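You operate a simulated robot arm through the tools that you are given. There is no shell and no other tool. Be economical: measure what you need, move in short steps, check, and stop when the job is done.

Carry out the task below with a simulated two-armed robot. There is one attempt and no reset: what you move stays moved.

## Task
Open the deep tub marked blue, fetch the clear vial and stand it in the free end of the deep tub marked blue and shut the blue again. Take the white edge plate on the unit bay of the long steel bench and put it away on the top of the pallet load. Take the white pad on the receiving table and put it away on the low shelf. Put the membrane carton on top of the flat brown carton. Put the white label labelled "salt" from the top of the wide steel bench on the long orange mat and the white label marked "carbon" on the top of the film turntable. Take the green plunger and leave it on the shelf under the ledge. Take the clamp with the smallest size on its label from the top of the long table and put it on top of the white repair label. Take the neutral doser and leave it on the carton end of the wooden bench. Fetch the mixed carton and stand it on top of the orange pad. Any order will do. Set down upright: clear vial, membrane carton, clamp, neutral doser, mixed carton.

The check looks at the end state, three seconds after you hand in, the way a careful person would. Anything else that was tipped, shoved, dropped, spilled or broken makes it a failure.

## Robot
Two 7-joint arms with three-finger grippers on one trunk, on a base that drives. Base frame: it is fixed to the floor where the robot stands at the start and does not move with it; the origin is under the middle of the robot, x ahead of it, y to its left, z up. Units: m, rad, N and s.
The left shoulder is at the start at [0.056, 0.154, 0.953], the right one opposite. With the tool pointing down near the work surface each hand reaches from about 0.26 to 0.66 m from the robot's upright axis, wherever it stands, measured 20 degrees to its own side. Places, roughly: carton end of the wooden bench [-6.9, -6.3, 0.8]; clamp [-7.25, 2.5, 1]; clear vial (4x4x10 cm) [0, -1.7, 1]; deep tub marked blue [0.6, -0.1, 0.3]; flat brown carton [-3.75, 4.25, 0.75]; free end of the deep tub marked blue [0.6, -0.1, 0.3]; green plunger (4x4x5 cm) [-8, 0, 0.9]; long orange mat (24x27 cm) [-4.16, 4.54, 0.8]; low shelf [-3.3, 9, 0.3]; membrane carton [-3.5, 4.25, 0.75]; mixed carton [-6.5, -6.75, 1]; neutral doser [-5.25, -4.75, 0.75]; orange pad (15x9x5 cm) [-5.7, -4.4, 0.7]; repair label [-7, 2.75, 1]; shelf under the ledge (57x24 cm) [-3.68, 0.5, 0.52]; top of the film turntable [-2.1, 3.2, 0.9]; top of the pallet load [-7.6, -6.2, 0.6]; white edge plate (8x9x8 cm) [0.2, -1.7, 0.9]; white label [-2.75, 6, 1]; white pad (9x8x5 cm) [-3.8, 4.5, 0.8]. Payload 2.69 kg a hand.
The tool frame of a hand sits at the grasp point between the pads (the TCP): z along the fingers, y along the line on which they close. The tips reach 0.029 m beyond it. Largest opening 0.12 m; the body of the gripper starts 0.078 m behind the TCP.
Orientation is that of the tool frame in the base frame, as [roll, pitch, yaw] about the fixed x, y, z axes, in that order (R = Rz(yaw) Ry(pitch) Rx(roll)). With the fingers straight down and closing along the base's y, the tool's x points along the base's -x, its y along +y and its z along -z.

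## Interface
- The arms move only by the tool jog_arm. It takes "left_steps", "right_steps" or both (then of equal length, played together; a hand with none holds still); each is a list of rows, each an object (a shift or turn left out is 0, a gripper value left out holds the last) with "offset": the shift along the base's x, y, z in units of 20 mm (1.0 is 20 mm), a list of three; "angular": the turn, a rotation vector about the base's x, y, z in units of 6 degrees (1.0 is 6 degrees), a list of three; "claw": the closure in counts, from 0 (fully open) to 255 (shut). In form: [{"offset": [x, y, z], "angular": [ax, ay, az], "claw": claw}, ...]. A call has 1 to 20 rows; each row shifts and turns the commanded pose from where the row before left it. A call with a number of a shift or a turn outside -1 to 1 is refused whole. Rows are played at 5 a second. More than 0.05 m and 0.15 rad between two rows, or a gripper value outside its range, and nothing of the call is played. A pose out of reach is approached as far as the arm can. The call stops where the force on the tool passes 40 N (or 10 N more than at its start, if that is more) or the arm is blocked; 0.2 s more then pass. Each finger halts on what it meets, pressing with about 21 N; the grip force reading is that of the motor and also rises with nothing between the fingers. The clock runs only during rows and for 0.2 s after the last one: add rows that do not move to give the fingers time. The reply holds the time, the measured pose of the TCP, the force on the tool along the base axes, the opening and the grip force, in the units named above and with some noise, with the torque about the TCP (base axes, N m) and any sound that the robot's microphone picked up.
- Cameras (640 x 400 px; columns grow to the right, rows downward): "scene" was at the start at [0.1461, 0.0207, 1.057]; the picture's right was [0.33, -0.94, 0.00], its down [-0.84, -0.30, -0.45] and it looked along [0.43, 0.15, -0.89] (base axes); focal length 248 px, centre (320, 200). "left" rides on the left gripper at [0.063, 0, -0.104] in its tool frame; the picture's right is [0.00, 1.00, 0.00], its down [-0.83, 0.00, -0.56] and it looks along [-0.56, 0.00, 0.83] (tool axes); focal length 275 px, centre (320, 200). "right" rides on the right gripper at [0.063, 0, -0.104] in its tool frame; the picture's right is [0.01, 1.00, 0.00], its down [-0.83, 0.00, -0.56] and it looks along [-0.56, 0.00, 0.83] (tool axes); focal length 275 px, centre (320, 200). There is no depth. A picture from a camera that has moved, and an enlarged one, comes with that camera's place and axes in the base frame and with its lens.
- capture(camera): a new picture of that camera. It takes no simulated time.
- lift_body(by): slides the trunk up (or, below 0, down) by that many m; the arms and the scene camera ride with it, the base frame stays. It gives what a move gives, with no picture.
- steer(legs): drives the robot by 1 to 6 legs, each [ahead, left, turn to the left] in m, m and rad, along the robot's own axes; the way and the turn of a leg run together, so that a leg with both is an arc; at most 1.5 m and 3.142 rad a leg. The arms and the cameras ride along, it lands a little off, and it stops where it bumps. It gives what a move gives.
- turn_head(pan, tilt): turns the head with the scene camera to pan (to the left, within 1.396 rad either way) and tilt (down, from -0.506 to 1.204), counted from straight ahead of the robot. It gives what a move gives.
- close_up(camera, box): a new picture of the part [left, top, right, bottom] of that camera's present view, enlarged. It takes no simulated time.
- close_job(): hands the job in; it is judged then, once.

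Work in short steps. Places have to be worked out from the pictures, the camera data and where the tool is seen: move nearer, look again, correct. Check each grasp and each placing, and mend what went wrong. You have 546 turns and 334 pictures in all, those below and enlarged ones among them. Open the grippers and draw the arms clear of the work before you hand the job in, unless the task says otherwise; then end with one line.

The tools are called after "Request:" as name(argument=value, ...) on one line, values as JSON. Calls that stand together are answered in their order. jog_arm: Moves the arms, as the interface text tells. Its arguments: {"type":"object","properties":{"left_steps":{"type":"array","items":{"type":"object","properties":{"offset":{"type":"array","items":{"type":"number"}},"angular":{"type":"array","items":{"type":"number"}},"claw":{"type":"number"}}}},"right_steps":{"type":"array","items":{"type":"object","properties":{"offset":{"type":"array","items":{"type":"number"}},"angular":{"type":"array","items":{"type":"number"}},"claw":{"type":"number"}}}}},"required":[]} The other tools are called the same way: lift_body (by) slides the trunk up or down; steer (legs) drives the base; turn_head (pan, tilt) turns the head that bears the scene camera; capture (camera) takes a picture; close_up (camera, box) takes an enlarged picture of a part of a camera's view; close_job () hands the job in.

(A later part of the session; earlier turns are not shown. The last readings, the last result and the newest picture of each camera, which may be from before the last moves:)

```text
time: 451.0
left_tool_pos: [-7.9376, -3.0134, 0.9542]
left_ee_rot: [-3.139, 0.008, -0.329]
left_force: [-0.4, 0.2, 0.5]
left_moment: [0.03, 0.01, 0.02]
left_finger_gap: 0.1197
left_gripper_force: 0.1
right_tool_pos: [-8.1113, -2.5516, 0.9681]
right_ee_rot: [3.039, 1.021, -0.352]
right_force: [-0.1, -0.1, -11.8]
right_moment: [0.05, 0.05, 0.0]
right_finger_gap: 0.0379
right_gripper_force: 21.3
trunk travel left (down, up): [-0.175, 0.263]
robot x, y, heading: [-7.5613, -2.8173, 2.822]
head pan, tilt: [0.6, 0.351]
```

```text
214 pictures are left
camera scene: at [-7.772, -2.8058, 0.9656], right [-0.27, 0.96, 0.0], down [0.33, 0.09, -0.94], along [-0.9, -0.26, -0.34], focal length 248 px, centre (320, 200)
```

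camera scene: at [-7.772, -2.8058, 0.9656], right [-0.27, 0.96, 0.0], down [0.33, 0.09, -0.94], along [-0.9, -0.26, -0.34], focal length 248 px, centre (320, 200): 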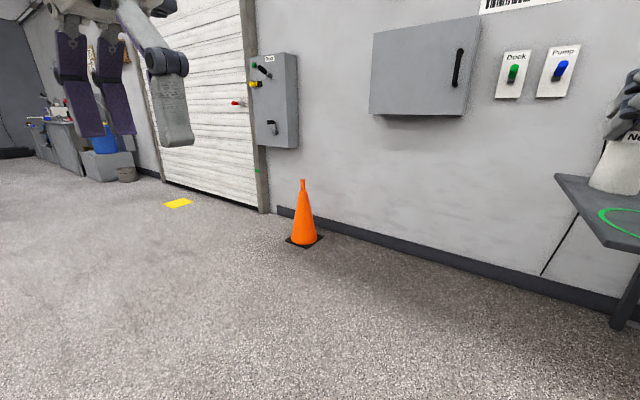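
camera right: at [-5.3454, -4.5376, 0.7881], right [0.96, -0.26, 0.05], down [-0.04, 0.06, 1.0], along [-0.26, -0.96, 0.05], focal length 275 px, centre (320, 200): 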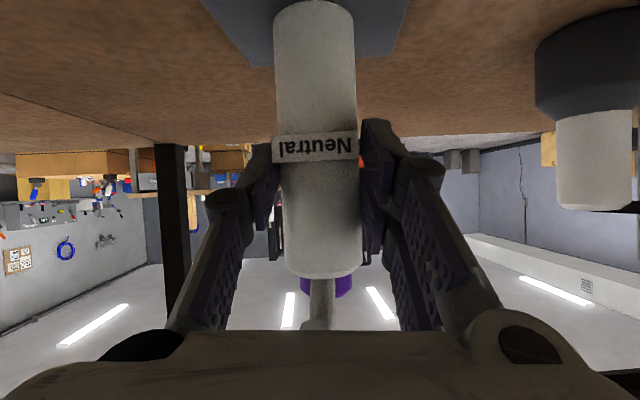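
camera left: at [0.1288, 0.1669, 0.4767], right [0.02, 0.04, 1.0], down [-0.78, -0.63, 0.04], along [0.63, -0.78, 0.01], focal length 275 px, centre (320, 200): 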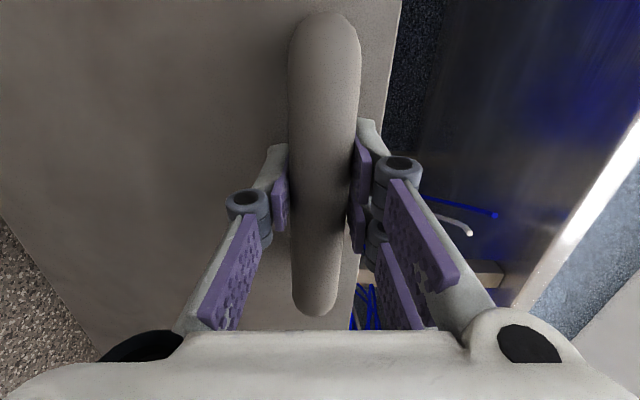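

Turn south and drive past the rack's end.

Request:
steer(legs=[[0, 0, 1.86], [1.1, 0, 0], [1.0, 0, 0], [0.2, 0.55, 0]])

Request:
turn_head(pan=0.0, tilt=0.45)

Request:
capture(camera="scene")

```text
time: 470.3
left_tool_pos: [-6.8755, -5.4899, 0.9542]
left_ee_rot: [-3.14, 0.007, 1.503]
left_force: [0.5, 0.0, -0.1]
left_moment: [-0.03, -0.06, 0.01]
left_finger_gap: 0.1199
left_gripper_force: 0.1
right_tool_pos: [-7.2779, -5.7764, 0.9684]
right_ee_rot: [3.037, 1.02, 1.48]
right_force: [0.0, -0.4, -12.1]
right_moment: [-0.04, 0.06, 0.02]
right_finger_gap: 0.0379
right_gripper_force: 20.9
trunk travel left (down, up): [-0.175, 0.263]
robot x, y, heading: [-7.1615, -5.1754, -1.63]
head pan, tilt: [0.6, 0.351]
```

```text
time: 471.3
left_tool_pos: [-6.8752, -5.4902, 0.9546]
left_ee_rot: [-3.14, 0.007, 1.501]
left_force: [1.0, -0.4, -0.6]
left_moment: [0.07, -0.05, 0.01]
left_finger_gap: 0.1201
left_gripper_force: 0.0
right_tool_pos: [-7.2776, -5.7763, 0.9678]
right_ee_rot: [3.037, 1.021, 1.479]
right_force: [0.5, -0.5, -11.6]
right_moment: [-0.04, 0.06, -0.01]
right_finger_gap: 0.0377
right_gripper_force: 20.6
trunk travel left (down, up): [-0.175, 0.263]
robot x, y, heading: [-7.1576, -5.1763, -1.637]
head pan, tilt: [0.0, 0.45]
```

```text
213 pictures are left
camera scene: at [-7.1721, -5.3956, 0.9564], right [-1.0, 0.06, 0.0], down [0.03, 0.43, -0.9], along [-0.06, -0.9, -0.44], focal length 248 px, centre (320, 200)
```

scene: 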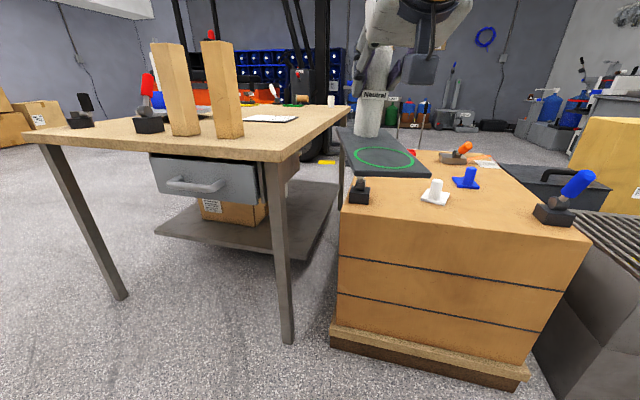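

Clear view of the carton end. Target for the bottle: (-7.10,-6.30), beside the Hill carton. Drive left 0.2 and forward 0.42.

Request:
steer(legs=[[0, 0.2, 0], [0.42, 0, 0]])

Request:
capture(camera="scene")

```text
time: 475.6
left_tool_pos: [-6.7008, -5.9189, 0.9537]
left_ee_rot: [-3.14, 0.006, 1.509]
left_force: [0.5, -0.1, -0.4]
left_moment: [0.04, -0.01, -0.03]
left_finger_gap: 0.1203
left_gripper_force: 0.0
right_tool_pos: [-7.0992, -6.209, 0.9682]
right_ee_rot: [3.039, 1.021, 1.486]
right_force: [-0.5, -0.7, -11.9]
right_moment: [-0.02, 0.04, 0.01]
right_finger_gap: 0.0379
right_gripper_force: 21.0
trunk travel left (down, up): [-0.175, 0.263]
robot x, y, heading: [-6.9818, -5.6073, -1.625]
head pan, tilt: [0.0, 0.45]
```

```text
212 pictures are left
camera scene: at [-6.9975, -5.8272, 0.9563], right [-1.0, 0.06, 0.0], down [0.02, 0.44, -0.9], along [-0.05, -0.9, -0.44], focal length 248 px, centre (320, 200)
```

scene: 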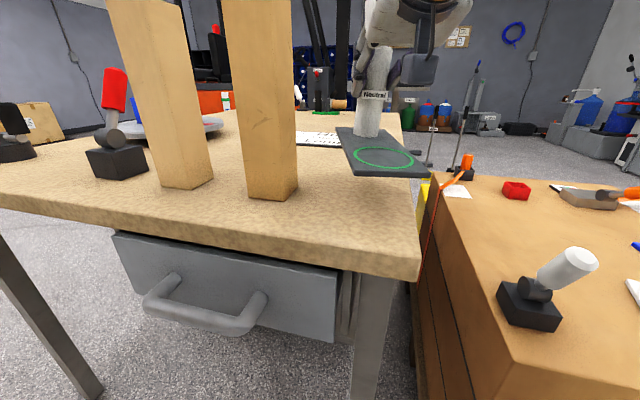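

Extend 10 cm in, slightly left, then check.

Request:
jog_arm(right_steps=[{"offset": [0.1, -1, 0]}, {"offset": [0.1, -1, 0]}, {"offset": [0.1, -1, 0]}, {"offset": [0.1, -1, 0]}, {"offset": [0.1, -1, 0]}])

Request:
capture(camera="scene")

```text
time: 476.8
left_tool_pos: [-6.7, -5.9192, 0.9547]
left_ee_rot: [-3.14, 0.007, 1.509]
left_force: [-0.7, 0.4, 0.5]
left_moment: [0.0, 0.0, 0.0]
left_finger_gap: 0.12
left_gripper_force: 0.0
right_tool_pos: [-7.0888, -6.3068, 0.9664]
right_ee_rot: [3.041, 1.02, 1.489]
right_force: [-0.1, -0.2, -12.4]
right_moment: [-0.03, 0.02, 0.01]
right_finger_gap: 0.0377
right_gripper_force: 21.0
trunk travel left (down, up): [-0.175, 0.263]
robot x, y, heading: [-6.9873, -5.6058, -1.627]
head pan, tilt: [0.0, 0.45]
```

```text
211 pictures are left
camera scene: at [-6.9974, -5.8273, 0.9563], right [-1.0, 0.06, 0.0], down [0.02, 0.44, -0.9], along [-0.05, -0.9, -0.44], focal length 248 px, centre (320, 200)
```

scene: 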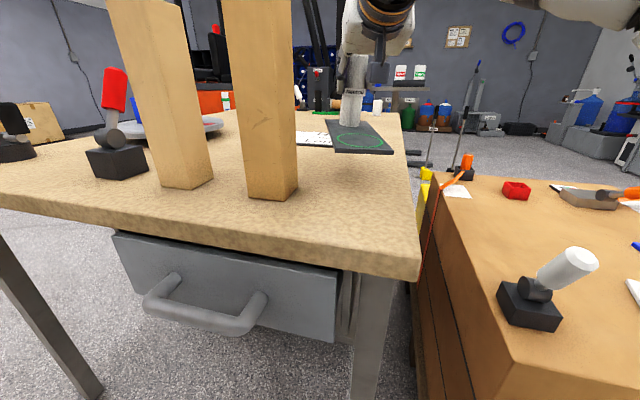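

Lower 8 cm, then feel for contact.

Request:
jog_arm(right_steps=[{"offset": [0, 0, -1]}, {"offset": [0, 0, -1]}, {"offset": [0, 0, -1]}, {"offset": [0, 0, -0.6]}])

Request:
close_up(camera="scene", box=[240, 80, 440, 240])

```text
time: 477.8
left_tool_pos: [-6.7, -5.9176, 0.955]
left_ee_rot: [-3.14, 0.007, 1.509]
left_force: [0.6, 0.0, 0.4]
left_moment: [0.04, 0.01, 0.01]
left_finger_gap: 0.12
left_gripper_force: 0.1
right_tool_pos: [-7.0895, -6.3075, 0.8996]
right_ee_rot: [3.037, 1.027, 1.485]
right_force: [2.0, -4.2, 2.7]
right_moment: [0.47, 0.52, 0.14]
right_finger_gap: 0.0381
right_gripper_force: 20.6
trunk travel left (down, up): [-0.175, 0.263]
robot x, y, heading: [-6.9875, -5.6056, -1.625]
head pan, tilt: [0.0, 0.45]
```

```text
2.50 times, centred on (340, 160) of scene
camera zoom: at [-6.997, -5.8263, 0.9568], right [-1.0, 0.06, 0.0], down [0.02, 0.43, -0.9], along [-0.05, -0.9, -0.44], focal length 620 px, centre (270, 300)
```

zoom: 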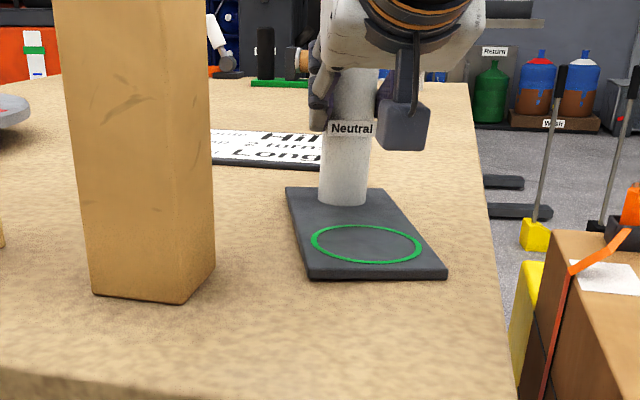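

Base is resting on the bench. Open and back the hand away horizontally.

Request:
jog_arm(right_steps=[{"claw": 120}, {"claw": 80}, {"claw": 50}, {"claw": 40}, {"offset": [0, 1, 0]}, {"offset": [0, 1, 0]}, {"offset": [0, 1, 0]}, {"offset": [0, 1, 0.3]}, {"offset": [0, 1, 0.5]}])

Request:
steer(legs=[[-0.3, 0, 0]])

Request:
capture(camera="scene")

```text
time: 479.8
left_tool_pos: [-6.6994, -5.9194, 0.9539]
left_ee_rot: [-3.139, 0.008, 1.509]
left_force: [-0.1, 0.0, 0.6]
left_moment: [-0.02, 0.01, 0.01]
left_finger_gap: 0.1198
left_gripper_force: 0.1
right_tool_pos: [-7.0891, -6.2063, 0.9131]
right_ee_rot: [3.039, 1.023, 1.485]
right_force: [0.7, -0.1, -0.1]
right_moment: [0.01, 0.01, 0.01]
right_finger_gap: 0.1011
right_gripper_force: 0.1
trunk travel left (down, up): [-0.175, 0.263]
robot x, y, heading: [-6.9824, -5.6069, -1.628]
head pan, tilt: [0.0, 0.45]
```

```text
time: 481.8
left_tool_pos: [-6.6827, -5.6194, 0.9545]
left_ee_rot: [-3.139, 0.006, 1.515]
left_force: [0.8, 0.3, -0.3]
left_moment: [0.02, 0.0, -0.05]
left_finger_gap: 0.12
left_gripper_force: 0.1
right_tool_pos: [-7.0715, -5.9114, 0.9145]
right_ee_rot: [3.037, 1.023, 1.49]
right_force: [-0.1, 0.6, 0.2]
right_moment: [0.02, -0.01, 0.01]
right_finger_gap: 0.1008
right_gripper_force: 0.0
trunk travel left (down, up): [-0.175, 0.263]
robot x, y, heading: [-6.971, -5.3121, -1.625]
head pan, tilt: [0.0, 0.45]
```

```text
209 pictures are left
camera scene: at [-6.9805, -5.5293, 0.9567], right [-1.0, 0.05, 0.0], down [0.02, 0.43, -0.9], along [-0.05, -0.9, -0.43], focal length 248 px, centre (320, 200)
```

scene: 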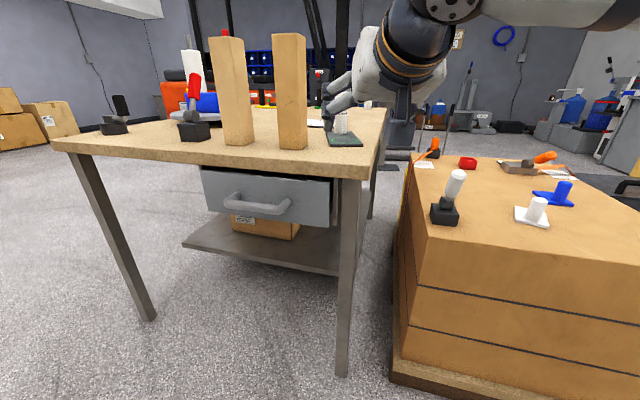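

Doser is placed. Next the north tasks. Raise the trunk, bring the right hand back to fingers-down, and move to the open lane.

Request:
steer(legs=[[-0.25, -0.6, 0]])

Request:
lift_body(by=0.25)

Request:
jog_arm(right_steps=[{"offset": [0, 0.5, 0], "angular": [0.96, 0.03, 0]}, {"offset": [0, 0.5, 0], "angular": [0.96, 0.03, 0]}, {"offset": [0, 0.5, 0], "angular": [0.96, 0.03, 0]}, {"offset": [0, 0.5, 0], "angular": [0.96, 0.03, 0]}, {"offset": [0, 0.5, 0], "angular": [0.96, 0.03, 0]}, {"offset": [0, 0.5, 0], "angular": [0.96, 0.03, 0]}, {"offset": [0, 0, 0], "angular": [0.96, 0.03, 0]}, {"offset": [0, 0, 0], "angular": [0.96, 0.03, 0]}, {"offset": [0, 0, 0], "angular": [0.96, 0.03, 0]}, {"offset": [0, 0, 0], "angular": [0.96, 0.03, 0]}])

```text
time: 487.0
left_tool_pos: [-7.2766, -5.339, 0.9553]
left_ee_rot: [-3.139, 0.006, 1.531]
left_force: [-0.5, 0.3, 0.4]
left_moment: [0.04, -0.01, 0.01]
left_finger_gap: 0.12
left_gripper_force: 0.1
right_tool_pos: [-7.6589, -5.6373, 0.9138]
right_ee_rot: [3.039, 1.022, 1.507]
right_force: [0.6, 0.3, 0.5]
right_moment: [0.02, 0.0, 0.03]
right_finger_gap: 0.1013
right_gripper_force: 0.0
trunk travel left (down, up): [-0.175, 0.263]
robot x, y, heading: [-7.5694, -5.0331, -1.61]
head pan, tilt: [0.0, 0.45]
```

```text
time: 489.6
left_tool_pos: [-7.2753, -5.3391, 1.2047]
left_ee_rot: [-3.141, 0.006, 1.53]
left_force: [-0.5, 0.1, -0.6]
left_moment: [0.04, 0.01, -0.05]
left_finger_gap: 0.1199
left_gripper_force: 0.0
right_tool_pos: [-7.6593, -5.6374, 1.1624]
right_ee_rot: [3.04, 1.021, 1.511]
right_force: [-0.1, 0.0, 0.6]
right_moment: [-0.04, 0.01, -0.03]
right_finger_gap: 0.1012
right_gripper_force: 0.1
trunk travel left (down, up): [-0.425, 0.013]
robot x, y, heading: [-7.5693, -5.0348, -1.609]
head pan, tilt: [0.0, 0.45]
```

```text
time: 491.8
left_tool_pos: [-7.2767, -5.3384, 1.204]
left_ee_rot: [-3.14, 0.007, 1.533]
left_force: [0.6, 0.1, -1.2]
left_moment: [-0.02, 0.03, 0.02]
left_finger_gap: 0.1202
left_gripper_force: 0.1
right_tool_pos: [-7.6542, -5.5347, 1.1476]
right_ee_rot: [3.111, 0.168, 1.553]
right_force: [-0.9, 0.0, -0.4]
right_moment: [0.02, 0.04, -0.03]
right_finger_gap: 0.1013
right_gripper_force: 0.0
right hand out of reach, approached as far as the arm can: row 7, 8, 9, 10
trunk travel left (down, up): [-0.425, 0.013]
robot x, y, heading: [-7.5697, -5.0381, -1.609]
head pan, tilt: [0.0, 0.45]
```

Turn around and drive north.

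Request:
steer(legs=[[0, 0, 3.14], [1.2, 0, 0], [1.2, 0, 0]])

Request:
turn_head(pan=0.0, tilt=0.2)

Request:
capture(camera="scene")

```text
time: 511.0
left_tool_pos: [-7.8906, -2.3431, 1.2052]
left_ee_rot: [-3.141, 0.006, -1.573]
left_force: [0.7, -0.2, 0.4]
left_moment: [-0.05, -0.01, 0.01]
left_finger_gap: 0.1198
left_gripper_force: 0.0
right_tool_pos: [-7.5206, -2.1328, 1.1466]
right_ee_rot: [3.111, 0.169, -1.549]
right_force: [0.7, 0.4, -0.5]
right_moment: [-0.04, 0.02, -0.01]
right_finger_gap: 0.1011
right_gripper_force: 0.2
trunk travel left (down, up): [-0.425, 0.013]
robot x, y, heading: [-7.5872, -2.6361, 1.57]
head pan, tilt: [0.0, 0.45]
```

```text
time: 511.8
left_tool_pos: [-7.8904, -2.3438, 1.2053]
left_ee_rot: [-3.139, 0.005, -1.572]
left_force: [0.5, 0.5, 0.2]
left_moment: [-0.04, 0.01, 0.04]
left_finger_gap: 0.1198
left_gripper_force: 0.0
right_tool_pos: [-7.5212, -2.1345, 1.1468]
right_ee_rot: [3.11, 0.171, -1.551]
right_force: [0.6, -0.5, -0.1]
right_moment: [-0.03, 0.02, -0.03]
right_finger_gap: 0.101
right_gripper_force: 0.1
trunk travel left (down, up): [-0.425, 0.013]
robot x, y, heading: [-7.5864, -2.6392, 1.569]
head pan, tilt: [0.0, 0.201]
```

```text
208 pictures are left
camera scene: at [-7.5875, -2.5247, 1.2488], right [1.0, 0.0, 0.0], down [0.0, -0.2, -0.98], along [0.0, 0.98, -0.2], focal length 248 px, centre (320, 200)
```

scene: 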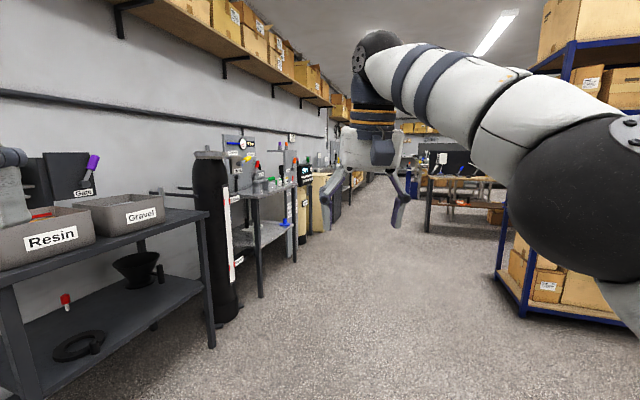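

Wall benches on the left. Drive further north to near y=-0.5 and look left.

Request:
steer(legs=[[1.1, -0.2, 0], [1.1, 0, 0]])

Request:
turn_head(pan=0.9, tilt=0.3)

Request:
capture(camera="scene")

```text
time: 522.7
left_tool_pos: [-7.6643, -0.1279, 1.2038]
left_ee_rot: [-3.14, 0.009, -1.602]
left_force: [0.5, 0.4, -0.6]
left_moment: [-0.02, 0.02, 0.04]
left_finger_gap: 0.1202
left_gripper_force: 0.0
right_tool_pos: [-7.2879, 0.0706, 1.1464]
right_ee_rot: [3.109, 0.17, -1.583]
right_force: [0.7, 0.2, 0.6]
right_moment: [-0.03, -0.01, -0.01]
right_finger_gap: 0.1011
right_gripper_force: 0.1
trunk travel left (down, up): [-0.425, 0.013]
robot x, y, heading: [-7.3721, -0.4304, 1.535]
head pan, tilt: [0.0, 0.201]
```

```text
time: 523.9
left_tool_pos: [-7.6636, -0.1289, 1.2047]
left_ee_rot: [-3.141, 0.007, -1.605]
left_force: [1.0, -0.6, 0.3]
left_moment: [0.0, 0.0, 0.03]
left_finger_gap: 0.1199
left_gripper_force: 0.0
right_tool_pos: [-7.2884, 0.0676, 1.146]
right_ee_rot: [3.11, 0.169, -1.583]
right_force: [-0.3, -0.4, -0.4]
right_moment: [0.01, 0.0, -0.04]
right_finger_gap: 0.1012
right_gripper_force: 0.0
trunk travel left (down, up): [-0.425, 0.013]
robot x, y, heading: [-7.3683, -0.4296, 1.543]
head pan, tilt: [0.901, 0.3]
```

```text
207 pictures are left
camera scene: at [-7.4413, -0.3525, 1.2395], right [0.64, 0.77, 0.0], down [0.23, -0.19, -0.96], along [-0.73, 0.62, -0.3], focal length 248 px, centre (320, 200)
```

scene: 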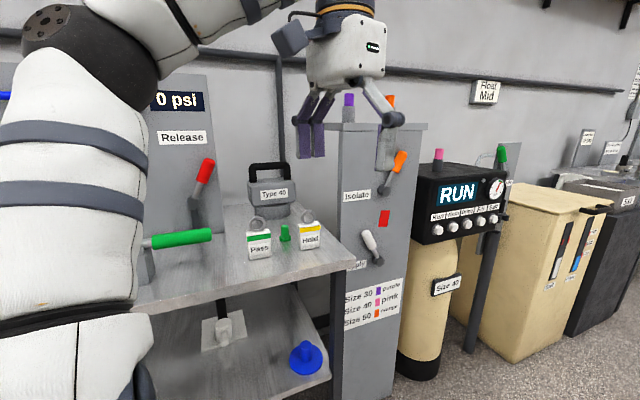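

The green plunger stands between the "Pass" and "Hold" tags at ≈(-8.01,0.0,0.9). Zoom in.

Request:
close_up(camera="scene", box=[220, 180, 360, 280])

```text
4.00 times, centred on (290, 230) of scene
camera zoom: at [-7.4413, -0.3525, 1.2395], right [0.64, 0.77, 0.0], down [0.23, -0.19, -0.96], along [-0.73, 0.62, -0.3], focal length 991 px, centre (440, 80)
```

zoom: 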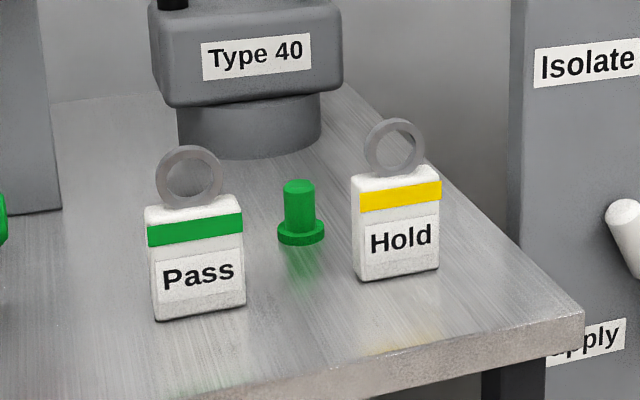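

I'll use the right hand, top-down. Level it and turn to face that table squarely (heading ≈2.79).

Request:
jog_arm(right_steps=[{"angular": [-0.8, 0.02, 0], "claw": 110}, {"angular": [-0.8, 0.02, 0]}, {"offset": [0, 0, 0]}])

Request:
steer(legs=[[0, 0, 1.247]])

Request:
turn_head(pan=-0.2, tilt=0.55)

Request:
capture(camera="scene")

```text
time: 524.7
left_tool_pos: [-7.6635, -0.1275, 1.2043]
left_ee_rot: [-3.14, 0.007, -1.606]
left_force: [-0.3, 0.3, 0.1]
left_moment: [0.02, -0.01, -0.02]
left_finger_gap: 0.1202
left_gripper_force: 0.0
right_tool_pos: [-7.2923, 0.0442, 1.1402]
right_ee_rot: [3.107, 0.042, -1.581]
right_force: [-0.5, -0.3, 0.3]
right_moment: [0.04, -0.01, 0.01]
right_finger_gap: 0.0682
right_gripper_force: 0.0
right hand out of reach, approached as far as the arm can: row 1, 2
trunk travel left (down, up): [-0.425, 0.013]
robot x, y, heading: [-7.3735, -0.4299, 1.541]
head pan, tilt: [0.901, 0.3]
```

```text
time: 528.2
left_tool_pos: [-7.7526, -0.6145, 1.2048]
left_ee_rot: [-3.141, 0.007, -0.355]
left_force: [-0.1, 0.6, 0.6]
left_moment: [0.02, 0.0, -0.04]
left_finger_gap: 0.1198
left_gripper_force: 0.1
right_tool_pos: [-7.7971, -0.2068, 1.1394]
right_ee_rot: [3.109, 0.042, -0.332]
right_force: [0.0, -0.1, 0.6]
right_moment: [0.0, 0.03, 0.03]
right_finger_gap: 0.0684
right_gripper_force: 0.1
trunk travel left (down, up): [-0.425, 0.013]
robot x, y, heading: [-7.3724, -0.4293, 2.79]
head pan, tilt: [0.901, 0.3]
```

```text
time: 529.5
left_tool_pos: [-7.7502, -0.6132, 1.2042]
left_ee_rot: [-3.14, 0.007, -0.356]
left_force: [0.0, 0.7, 0.1]
left_moment: [0.05, 0.0, -0.01]
left_finger_gap: 0.1199
left_gripper_force: 0.1
right_tool_pos: [-7.7963, -0.2069, 1.1402]
right_ee_rot: [3.108, 0.043, -0.332]
right_force: [-0.6, 0.0, 0.9]
right_moment: [0.01, -0.03, 0.0]
right_finger_gap: 0.0685
right_gripper_force: 0.1
trunk travel left (down, up): [-0.425, 0.013]
robot x, y, heading: [-7.3703, -0.4338, 2.794]
head pan, tilt: [-0.201, 0.55]
```

```text
205 pictures are left
camera scene: at [-7.4649, -0.3781, 1.2166], right [0.52, 0.85, 0.0], down [0.45, -0.27, -0.85], along [-0.73, 0.45, -0.52], focal length 248 px, centre (320, 200)
```

scene: 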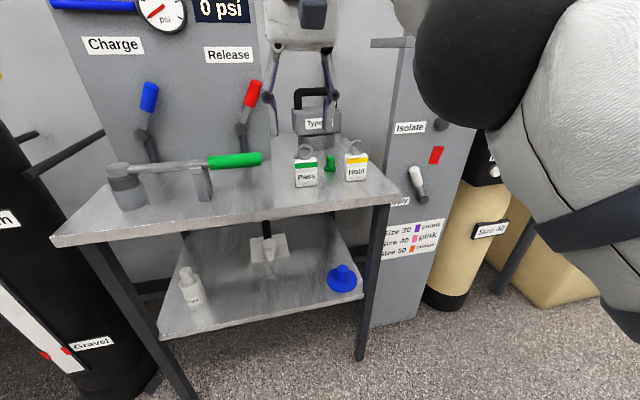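

Drive right 0.124 and forward 0.23, then view from the right hand camera.

Request:
steer(legs=[[0, -0.124, 0], [0.23, 0, 0]])

Request:
capture(camera="right")

```text
time: 532.5
left_tool_pos: [-7.9259, -0.4183, 1.2046]
left_ee_rot: [-3.14, 0.007, -0.357]
left_force: [-0.3, 0.9, -0.7]
left_moment: [0.0, -0.03, -0.01]
left_finger_gap: 0.1202
left_gripper_force: 0.0
right_tool_pos: [-7.9707, -0.0114, 1.1392]
right_ee_rot: [3.108, 0.042, -0.333]
right_force: [0.2, -0.3, -1.2]
right_moment: [-0.03, -0.04, -0.03]
right_finger_gap: 0.0681
right_gripper_force: 0.0
trunk travel left (down, up): [-0.425, 0.013]
robot x, y, heading: [-7.5445, -0.2354, 2.787]
head pan, tilt: [-0.201, 0.55]
```

```text
204 pictures are left
camera right: at [-7.9067, -0.0294, 1.2412], right [-0.32, -0.95, 0.03], down [-0.76, 0.28, 0.59], along [-0.57, 0.16, -0.81], focal length 275 px, centre (320, 200)
```

right: 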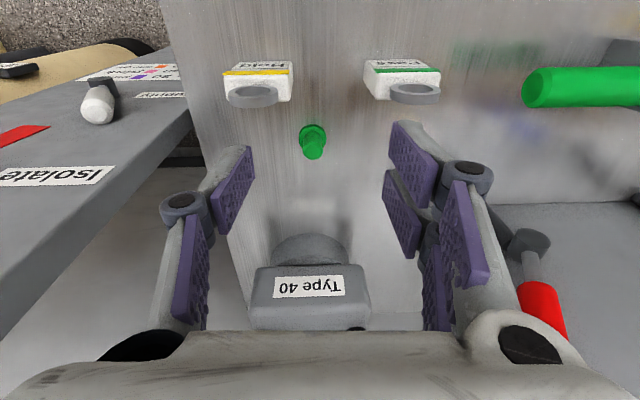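

Plunger at (-8.045,0.012). Move above and descend most of the way.

Request:
jog_arm(right_steps=[{"offset": [-0.92, 0.28, 0], "angular": [0.0, 0.0, 0]}, {"offset": [-0.92, 0.28, 0]}, {"offset": [-0.92, 0.28, 0]}, {"offset": [-0.92, 0.28, 0]}, {"offset": [0, 0, -1]}, {"offset": [0, 0, -1]}, {"offset": [0, 0, -1]}, {"offset": [0, 0, -1]}, {"offset": [0, 0, -1]}])

Request:
capture(camera="right")

Request:
capture(camera="scene")

```text
time: 534.5
left_tool_pos: [-7.9246, -0.4188, 1.205]
left_ee_rot: [-3.14, 0.009, -0.357]
left_force: [1.0, -0.3, -0.1]
left_moment: [-0.02, 0.01, 0.0]
left_finger_gap: 0.1202
left_gripper_force: 0.1
right_tool_pos: [-7.9756, -0.0109, 1.0301]
right_ee_rot: [3.108, 0.043, -0.332]
right_force: [-1.1, 0.1, 5.5]
right_moment: [0.14, -0.1, 0.03]
right_finger_gap: 0.0779
right_gripper_force: 1.5
right hand out of reach, approached as far as the arm can: row 1, 2, 3, 4
trunk travel left (down, up): [-0.425, 0.013]
robot x, y, heading: [-7.5448, -0.2367, 2.79]
head pan, tilt: [-0.201, 0.55]
```

```text
203 pictures are left
camera right: at [-7.9119, -0.0276, 1.1309], right [-0.32, -0.95, 0.03], down [-0.76, 0.28, 0.59], along [-0.57, 0.16, -0.81], focal length 275 px, centre (320, 200)
```

right: 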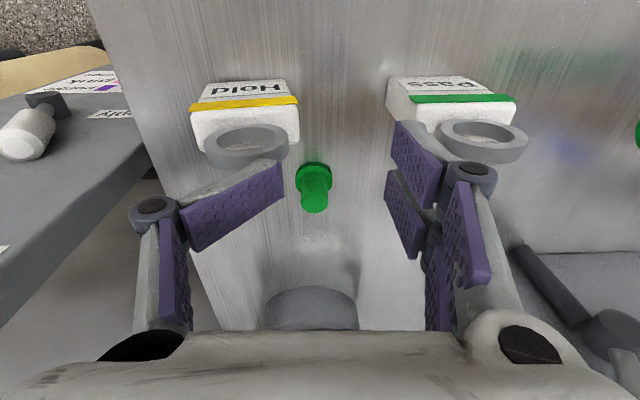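

```text
202 pictures are left
camera scene: at [-7.637, -0.1832, 1.2169], right [0.52, 0.85, 0.0], down [0.44, -0.27, -0.85], along [-0.73, 0.45, -0.52], focal length 248 px, centre (320, 200)
```

scene: 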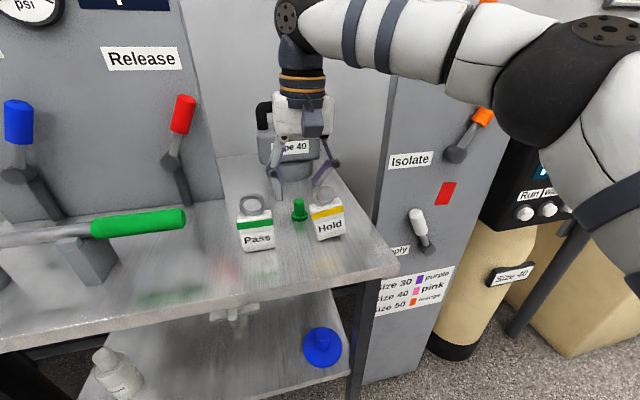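

The forward rows were out of reach at that height, and a finger has touched the Hold tag's ring. Raise at once.

Request:
jog_arm(right_steps=[{"offset": [0, 0, 1]}, {"offset": [0, 0, 1]}, {"offset": [0, 0, 1]}])

Request:
capture(camera="right")

```text
time: 535.3
left_tool_pos: [-7.9239, -0.4196, 1.2043]
left_ee_rot: [-3.139, 0.007, -0.358]
left_force: [-0.1, 0.6, -0.6]
left_moment: [0.02, 0.01, 0.04]
left_finger_gap: 0.12
left_gripper_force: 0.0
right_tool_pos: [-7.9766, -0.0101, 1.0887]
right_ee_rot: [3.11, 0.042, -0.331]
right_force: [0.0, -0.6, 1.5]
right_moment: [0.04, 0.01, 0.02]
right_finger_gap: 0.0687
right_gripper_force: 0.2
trunk travel left (down, up): [-0.425, 0.013]
robot x, y, heading: [-7.5458, -0.2349, 2.792]
head pan, tilt: [-0.201, 0.55]
```

```text
201 pictures are left
camera right: at [-7.9136, -0.0274, 1.1905], right [-0.32, -0.95, 0.03], down [-0.76, 0.28, 0.59], along [-0.57, 0.16, -0.81], focal length 275 px, centre (320, 200)
```

right: 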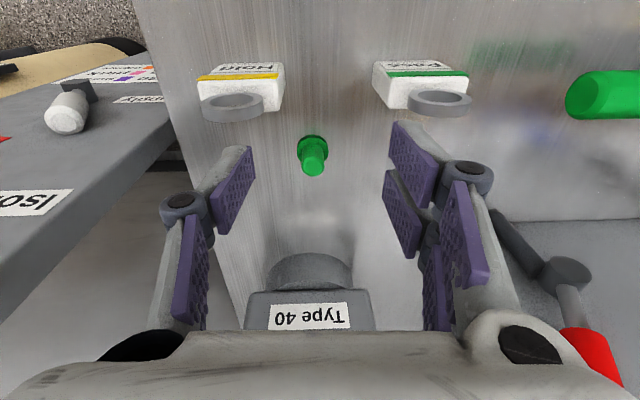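

Check the Hold tag's state in the scene view.

Request:
close_up(camera="scene", box=[220, 160, 380, 260])

```text
4.00 times, centred on (300, 210) of scene
camera zoom: at [-7.6381, -0.1833, 1.2166], right [0.52, 0.85, 0.0], down [0.44, -0.27, -0.85], along [-0.73, 0.45, -0.52], focal length 991 px, centre (400, 160)
```

zoom: 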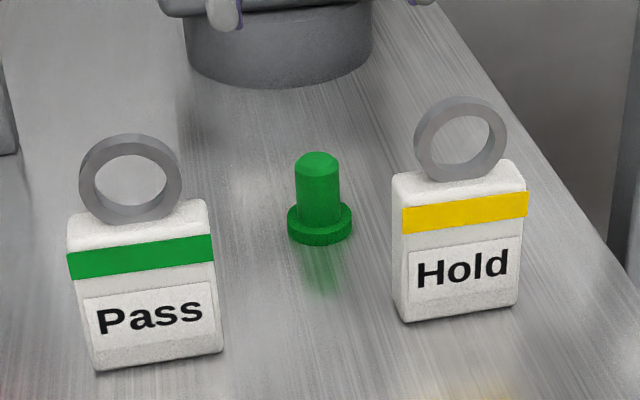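

Tag is standing and unmoved. The robot base is small in front, so drive 7 cm closer (hand is above the rings), then continue.

Request:
jog_arm(right_steps=[{"offset": [0, 0, 1]}, {"offset": [0, 0, 1]}])

Request:
steer(legs=[[0.075, 0, 0]])

Request:
capture(camera="right")

```text
time: 535.9
left_tool_pos: [-7.9254, -0.4198, 1.2035]
left_ee_rot: [-3.139, 0.007, -0.357]
left_force: [-0.5, -1.1, -0.1]
left_moment: [0.02, 0.0, 0.01]
left_finger_gap: 0.1199
left_gripper_force: 0.1
right_tool_pos: [-7.9768, -0.0096, 1.1298]
right_ee_rot: [3.108, 0.044, -0.329]
right_force: [-0.5, -0.1, 0.4]
right_moment: [-0.01, -0.01, 0.0]
right_finger_gap: 0.0684
right_gripper_force: 0.0
trunk travel left (down, up): [-0.425, 0.013]
robot x, y, heading: [-7.5487, -0.2365, 2.79]
head pan, tilt: [-0.201, 0.55]
```

```text
time: 536.9
left_tool_pos: [-7.9944, -0.3927, 1.2038]
left_ee_rot: [-3.14, 0.009, -0.358]
left_force: [0.4, -0.5, 0.5]
left_moment: [-0.01, -0.01, -0.03]
left_finger_gap: 0.1202
left_gripper_force: 0.0
right_tool_pos: [-8.0467, 0.0172, 1.1282]
right_ee_rot: [3.107, 0.04, -0.332]
right_force: [-0.2, 0.2, -1.3]
right_moment: [-0.01, -0.02, 0.01]
right_finger_gap: 0.0686
right_gripper_force: 0.1
trunk travel left (down, up): [-0.425, 0.013]
robot x, y, heading: [-7.6181, -0.2098, 2.791]
head pan, tilt: [-0.201, 0.55]
```

```text
199 pictures are left
camera right: at [-7.9831, -0.001, 1.2306], right [-0.32, -0.95, 0.03], down [-0.76, 0.28, 0.59], along [-0.57, 0.16, -0.81], focal length 275 px, centre (320, 200)
```

right: 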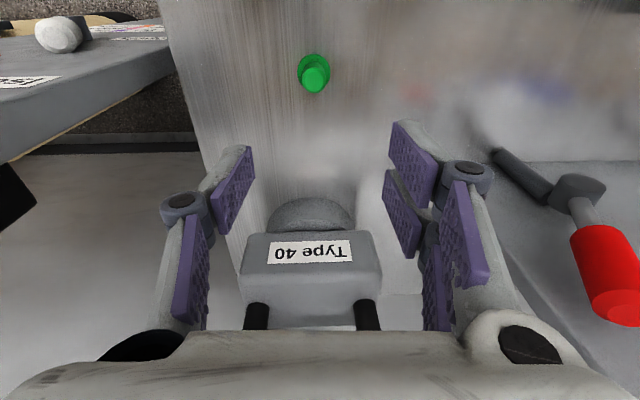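

Aligned over the plunger. Descend.

Request:
jog_arm(right_steps=[{"offset": [0.2, -0.15, -1]}, {"offset": [0, 0, -1]}, {"offset": [0, 0, -1]}, {"offset": [0, 0, -1]}, {"offset": [0, 0, -1]}, {"offset": [0, 0, -1]}, {"offset": [0, 0, -1]}, {"offset": [0, 0, -1]}])

Request:
capture(camera="right")

Request:
close_up(camera="scene", box=[200, 120, 400, 280])

```text
time: 538.7
left_tool_pos: [-7.995, -0.3936, 1.2052]
left_ee_rot: [-3.14, 0.006, -0.358]
left_force: [0.1, -0.2, 0.3]
left_moment: [-0.03, -0.02, 0.0]
left_finger_gap: 0.12
left_gripper_force: 0.1
right_tool_pos: [-8.0419, 0.0126, 0.9698]
right_ee_rot: [3.108, 0.043, -0.331]
right_force: [-1.1, 0.4, 0.6]
right_moment: [0.02, 0.01, -0.02]
right_finger_gap: 0.0682
right_gripper_force: 0.0
trunk travel left (down, up): [-0.425, 0.013]
robot x, y, heading: [-7.6116, -0.2103, 2.79]
head pan, tilt: [-0.201, 0.55]
```

```text
198 pictures are left
camera right: at [-7.9781, -0.0055, 1.071], right [-0.32, -0.95, 0.03], down [-0.76, 0.28, 0.59], along [-0.57, 0.16, -0.81], focal length 275 px, centre (320, 200)
```

right: 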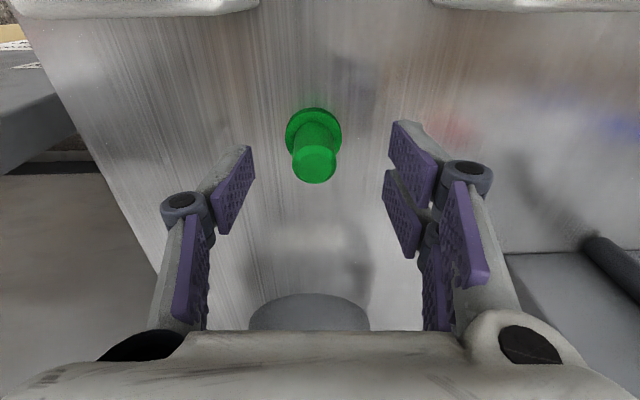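

```text
2.50 times, centred on (300, 200) of scene
camera zoom: at [-7.7083, -0.1572, 1.2165], right [0.52, 0.85, 0.0], down [0.44, -0.27, -0.85], along [-0.73, 0.45, -0.52], focal length 620 px, centre (370, 200)
```

zoom: 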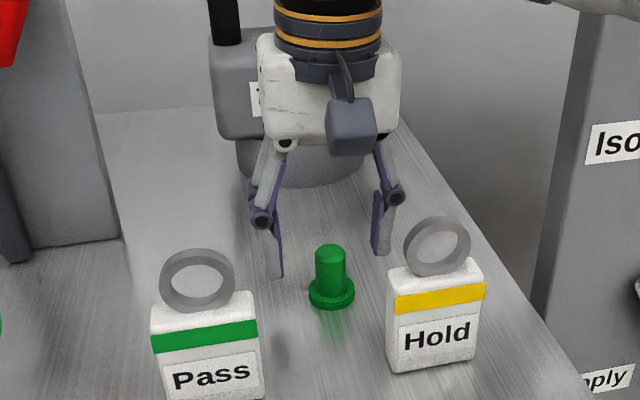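

Continue down 3 cm to bring the pads around the stem.

Request:
jog_arm(right_steps=[{"offset": [0, 0, -0.75]}, {"offset": [0, 0, -0.75]}, {"offset": [0, 0, 0]}])

Request:
capture(camera="right")

```text
time: 539.5
left_tool_pos: [-7.9954, -0.3931, 1.2051]
left_ee_rot: [-3.139, 0.007, -0.356]
left_force: [0.6, -0.1, -0.2]
left_moment: [0.0, 0.0, -0.03]
left_finger_gap: 0.1202
left_gripper_force: 0.1
right_tool_pos: [-8.0424, 0.0119, 0.9377]
right_ee_rot: [3.109, 0.044, -0.332]
right_force: [-1.0, 0.7, 0.3]
right_moment: [-0.01, 0.0, 0.0]
right_finger_gap: 0.0682
right_gripper_force: 0.1
trunk travel left (down, up): [-0.425, 0.013]
robot x, y, heading: [-7.6151, -0.2123, 2.787]
head pan, tilt: [-0.201, 0.55]
```

```text
196 pictures are left
camera right: at [-7.979, -0.0051, 1.0402], right [-0.32, -0.95, 0.03], down [-0.76, 0.28, 0.59], along [-0.57, 0.16, -0.81], focal length 275 px, centre (320, 200)
```

right: 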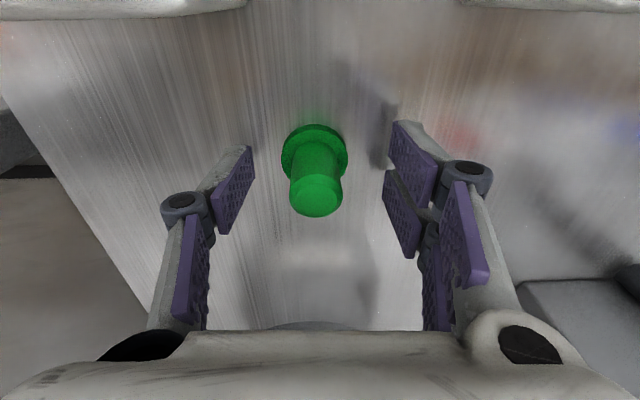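

Top at 0.95, centred. Close the gripper.

Request:
jog_arm(right_steps=[{"claw": 170}, {"claw": 220}, {"claw": 220}, {"claw": 220}])

Request:
jog_arm(right_steps=[{"offset": [0, 0, 1]}, {"offset": [0, 0, 1]}, {"offset": [0, 0, 1]}, {"offset": [0, 0, 1]}, {"offset": [0, 0, 1]}, {"offset": [0, 0, 1]}, {"offset": [0, 0, 1]}, {"offset": [0, 0, 1]}, {"offset": [0, 0, 1]}])

Request:
capture(camera="right")

```text
time: 540.5
left_tool_pos: [-7.9929, -0.392, 1.2061]
left_ee_rot: [-3.14, 0.008, -0.358]
left_force: [0.0, -0.3, -0.3]
left_moment: [-0.01, 0.01, -0.03]
left_finger_gap: 0.1199
left_gripper_force: 0.1
right_tool_pos: [-8.0416, 0.0126, 0.9379]
right_ee_rot: [3.109, 0.045, -0.332]
right_force: [-0.3, 0.1, 0.2]
right_moment: [0.0, -0.03, -0.01]
right_finger_gap: 0.0219
right_gripper_force: 21.3
trunk travel left (down, up): [-0.425, 0.013]
robot x, y, heading: [-7.6113, -0.2104, 2.791]
head pan, tilt: [-0.201, 0.55]
```

```text
time: 542.5
left_tool_pos: [-7.9943, -0.3945, 1.2057]
left_ee_rot: [-3.139, 0.009, -0.359]
left_force: [0.0, -1.3, 0.0]
left_moment: [0.01, 0.03, 0.06]
left_finger_gap: 0.1198
left_gripper_force: 0.1
right_tool_pos: [-8.0422, 0.0142, 1.1192]
right_ee_rot: [3.109, 0.042, -0.33]
right_force: [0.1, 0.0, 0.4]
right_moment: [0.01, -0.01, -0.03]
right_finger_gap: 0.0221
right_gripper_force: 21.1
trunk travel left (down, up): [-0.425, 0.013]
robot x, y, heading: [-7.613, -0.2108, 2.787]
head pan, tilt: [-0.201, 0.55]
```

```text
195 pictures are left
camera right: at [-7.9788, -0.004, 1.22], right [-0.32, -0.95, 0.03], down [-0.76, 0.28, 0.59], along [-0.57, 0.16, -0.81], focal length 275 px, centre (320, 200)
```

right: 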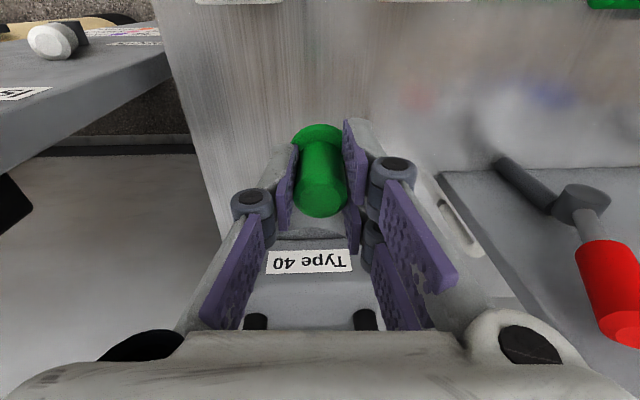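

Plunger held. Back away, then head north toward the clamp table.

Request:
steer(legs=[[-0.65, 0, 0], [0, 0, -1.22], [1.1, 0, 0]])

Request:
turn_head(pan=0.0, tilt=0.25)

Request:
capture(camera="scene")

```text
time: 554.4
left_tool_pos: [-7.3262, 0.9673, 1.2054]
left_ee_rot: [-3.14, 0.007, -1.565]
left_force: [-0.7, -0.6, 0.1]
left_moment: [0.02, 0.03, -0.01]
left_finger_gap: 0.1199
left_gripper_force: 0.1
right_tool_pos: [-6.9636, 1.1579, 1.1178]
right_ee_rot: [3.109, 0.043, -1.539]
right_force: [0.1, 0.2, -0.9]
right_moment: [-0.05, 0.0, 0.0]
right_finger_gap: 0.0223
right_gripper_force: 20.9
trunk travel left (down, up): [-0.425, 0.013]
robot x, y, heading: [-7.0217, 0.6736, 1.576]
head pan, tilt: [-0.201, 0.55]
```

```text
time: 555.2
left_tool_pos: [-7.327, 0.9667, 1.2046]
left_ee_rot: [-3.14, 0.007, -1.565]
left_force: [0.8, 0.3, 0.2]
left_moment: [-0.02, 0.0, 0.01]
left_finger_gap: 0.1198
left_gripper_force: 0.0
right_tool_pos: [-6.9628, 1.1571, 1.118]
right_ee_rot: [3.108, 0.045, -1.538]
right_force: [0.2, 0.2, -0.4]
right_moment: [-0.05, 0.0, 0.0]
right_finger_gap: 0.022
right_gripper_force: 21.2
trunk travel left (down, up): [-0.425, 0.013]
robot x, y, heading: [-7.0224, 0.6779, 1.577]
head pan, tilt: [0.0, 0.25]
```

```text
194 pictures are left
camera scene: at [-7.0216, 0.7883, 1.2442], right [1.0, 0.01, 0.0], down [0.0, -0.25, -0.97], along [-0.01, 0.97, -0.25], focal length 248 px, centre (320, 200)
```

scene: 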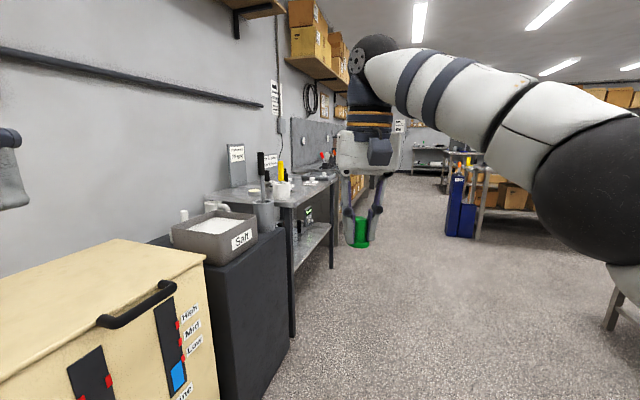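

Long table is ahead-left. Drive on and turn toward it.

Request:
steer(legs=[[0.4, -0.5, 0], [0.95, 0, 0], [0, 0, 1.25]])

Request:
turn_head(pan=0.0, tilt=0.4)

Request:
capture(camera="scene")

```text
time: 567.4
left_tool_pos: [-6.8916, 1.8471, 1.2044]
left_ee_rot: [-3.14, 0.007, -0.344]
left_force: [-0.1, -0.5, -0.5]
left_moment: [0.02, -0.01, 0.0]
left_finger_gap: 0.1196
left_gripper_force: 0.1
right_tool_pos: [-6.9457, 2.2541, 1.1178]
right_ee_rot: [3.109, 0.043, -0.319]
right_force: [-0.2, 0.9, 0.0]
right_moment: [-0.01, -0.04, -0.03]
right_finger_gap: 0.0217
right_gripper_force: 20.6
trunk travel left (down, up): [-0.425, 0.013]
robot x, y, heading: [-6.5154, 2.0305, 2.804]
head pan, tilt: [0.0, 0.25]
```

```text
time: 568.1
left_tool_pos: [-6.8911, 1.8475, 1.2052]
left_ee_rot: [-3.14, 0.008, -0.344]
left_force: [-0.6, 0.4, 0.5]
left_moment: [0.0, 0.01, 0.02]
left_finger_gap: 0.12
left_gripper_force: 0.1
right_tool_pos: [-6.9452, 2.2538, 1.1181]
right_ee_rot: [3.111, 0.042, -0.318]
right_force: [-0.1, 0.9, 0.2]
right_moment: [0.02, -0.02, 0.02]
right_finger_gap: 0.0221
right_gripper_force: 20.8
trunk travel left (down, up): [-0.425, 0.013]
robot x, y, heading: [-6.5121, 2.0347, 2.802]
head pan, tilt: [0.0, 0.4]
```

```text
193 pictures are left
camera scene: at [-6.6186, 2.0711, 1.2303], right [0.33, 0.94, 0.0], down [0.37, -0.13, -0.92], along [-0.87, 0.31, -0.39], focal length 248 px, centre (320, 200)
```

scene: 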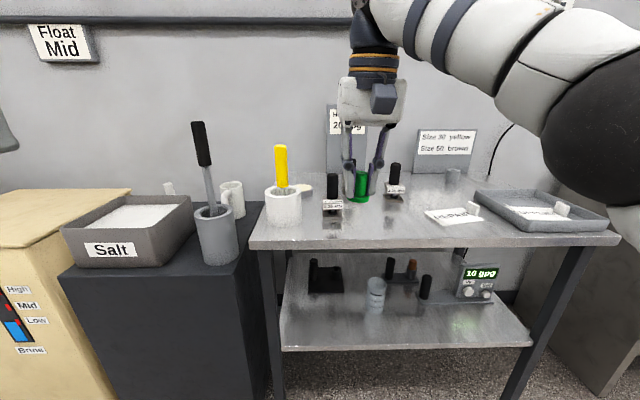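

Zoom on the table top.

Request:
close_up(camera="scene", box=[260, 120, 480, 250])

Request:
close_up(camera="scene", box=[310, 160, 420, 230])

```text
2.91 times, centred on (370, 185) of scene
camera zoom: at [-6.6186, 2.0711, 1.2303], right [0.33, 0.94, 0.0], down [0.37, -0.13, -0.92], along [-0.87, 0.31, -0.39], focal length 721 px, centre (174, 244)
```

zoom: 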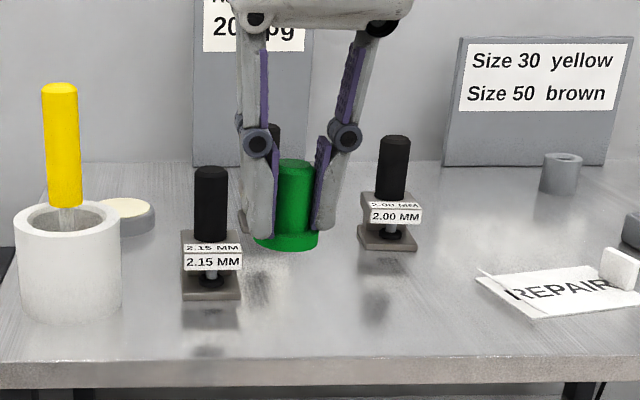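

```text
5.71 times, centred on (365, 195) of scene
camera zoom: at [-6.6186, 2.0711, 1.2303], right [0.33, 0.94, 0.0], down [0.37, -0.13, -0.92], along [-0.87, 0.31, -0.39], focal length 1416 px, centre (63, 229)
```

zoom: 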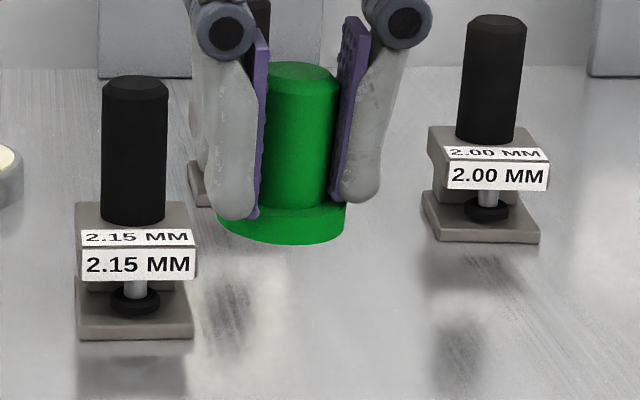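

A third clamp hides behind my hand. Move the right hand aside and look again.

Request:
jog_arm(right_steps=[{"offset": [0.9, 0.6, 0]}, {"offset": [0.9, 0.6, 0]}, {"offset": [0.9, 0.6, 0]}, {"offset": [0.9, 0.6, 0.5]}, {"offset": [0.9, 0.6, 0.5]}])

Request:
close_up(camera="scene", box=[300, 140, 500, 240])

```text
time: 569.3
left_tool_pos: [-6.891, 1.8478, 1.2053]
left_ee_rot: [-3.141, 0.009, -0.344]
left_force: [0.3, -0.7, -0.7]
left_moment: [0.02, -0.03, 0.01]
left_finger_gap: 0.1202
left_gripper_force: 0.1
right_tool_pos: [-6.8541, 2.3147, 1.1384]
right_ee_rot: [3.107, 0.043, -0.319]
right_force: [0.8, -0.3, 0.3]
right_moment: [0.0, 0.03, -0.02]
right_finger_gap: 0.0218
right_gripper_force: 21.1
trunk travel left (down, up): [-0.425, 0.013]
robot x, y, heading: [-6.5138, 2.0331, 2.802]
head pan, tilt: [0.0, 0.4]
```

```text
3.20 times, centred on (400, 190) of scene
camera zoom: at [-6.6181, 2.0714, 1.2304], right [0.33, 0.94, 0.0], down [0.37, -0.13, -0.92], along [-0.87, 0.31, -0.39], focal length 793 px, centre (64, 232)
```

zoom: 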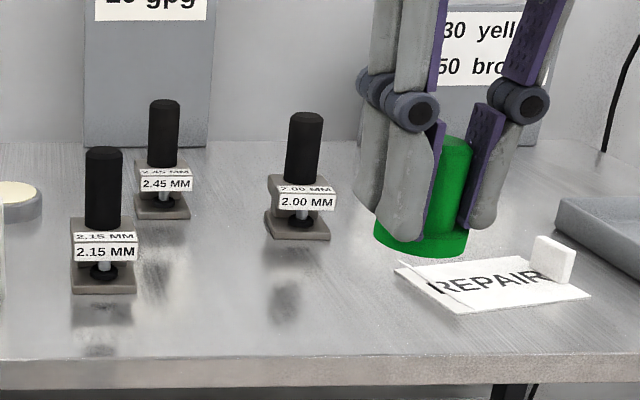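

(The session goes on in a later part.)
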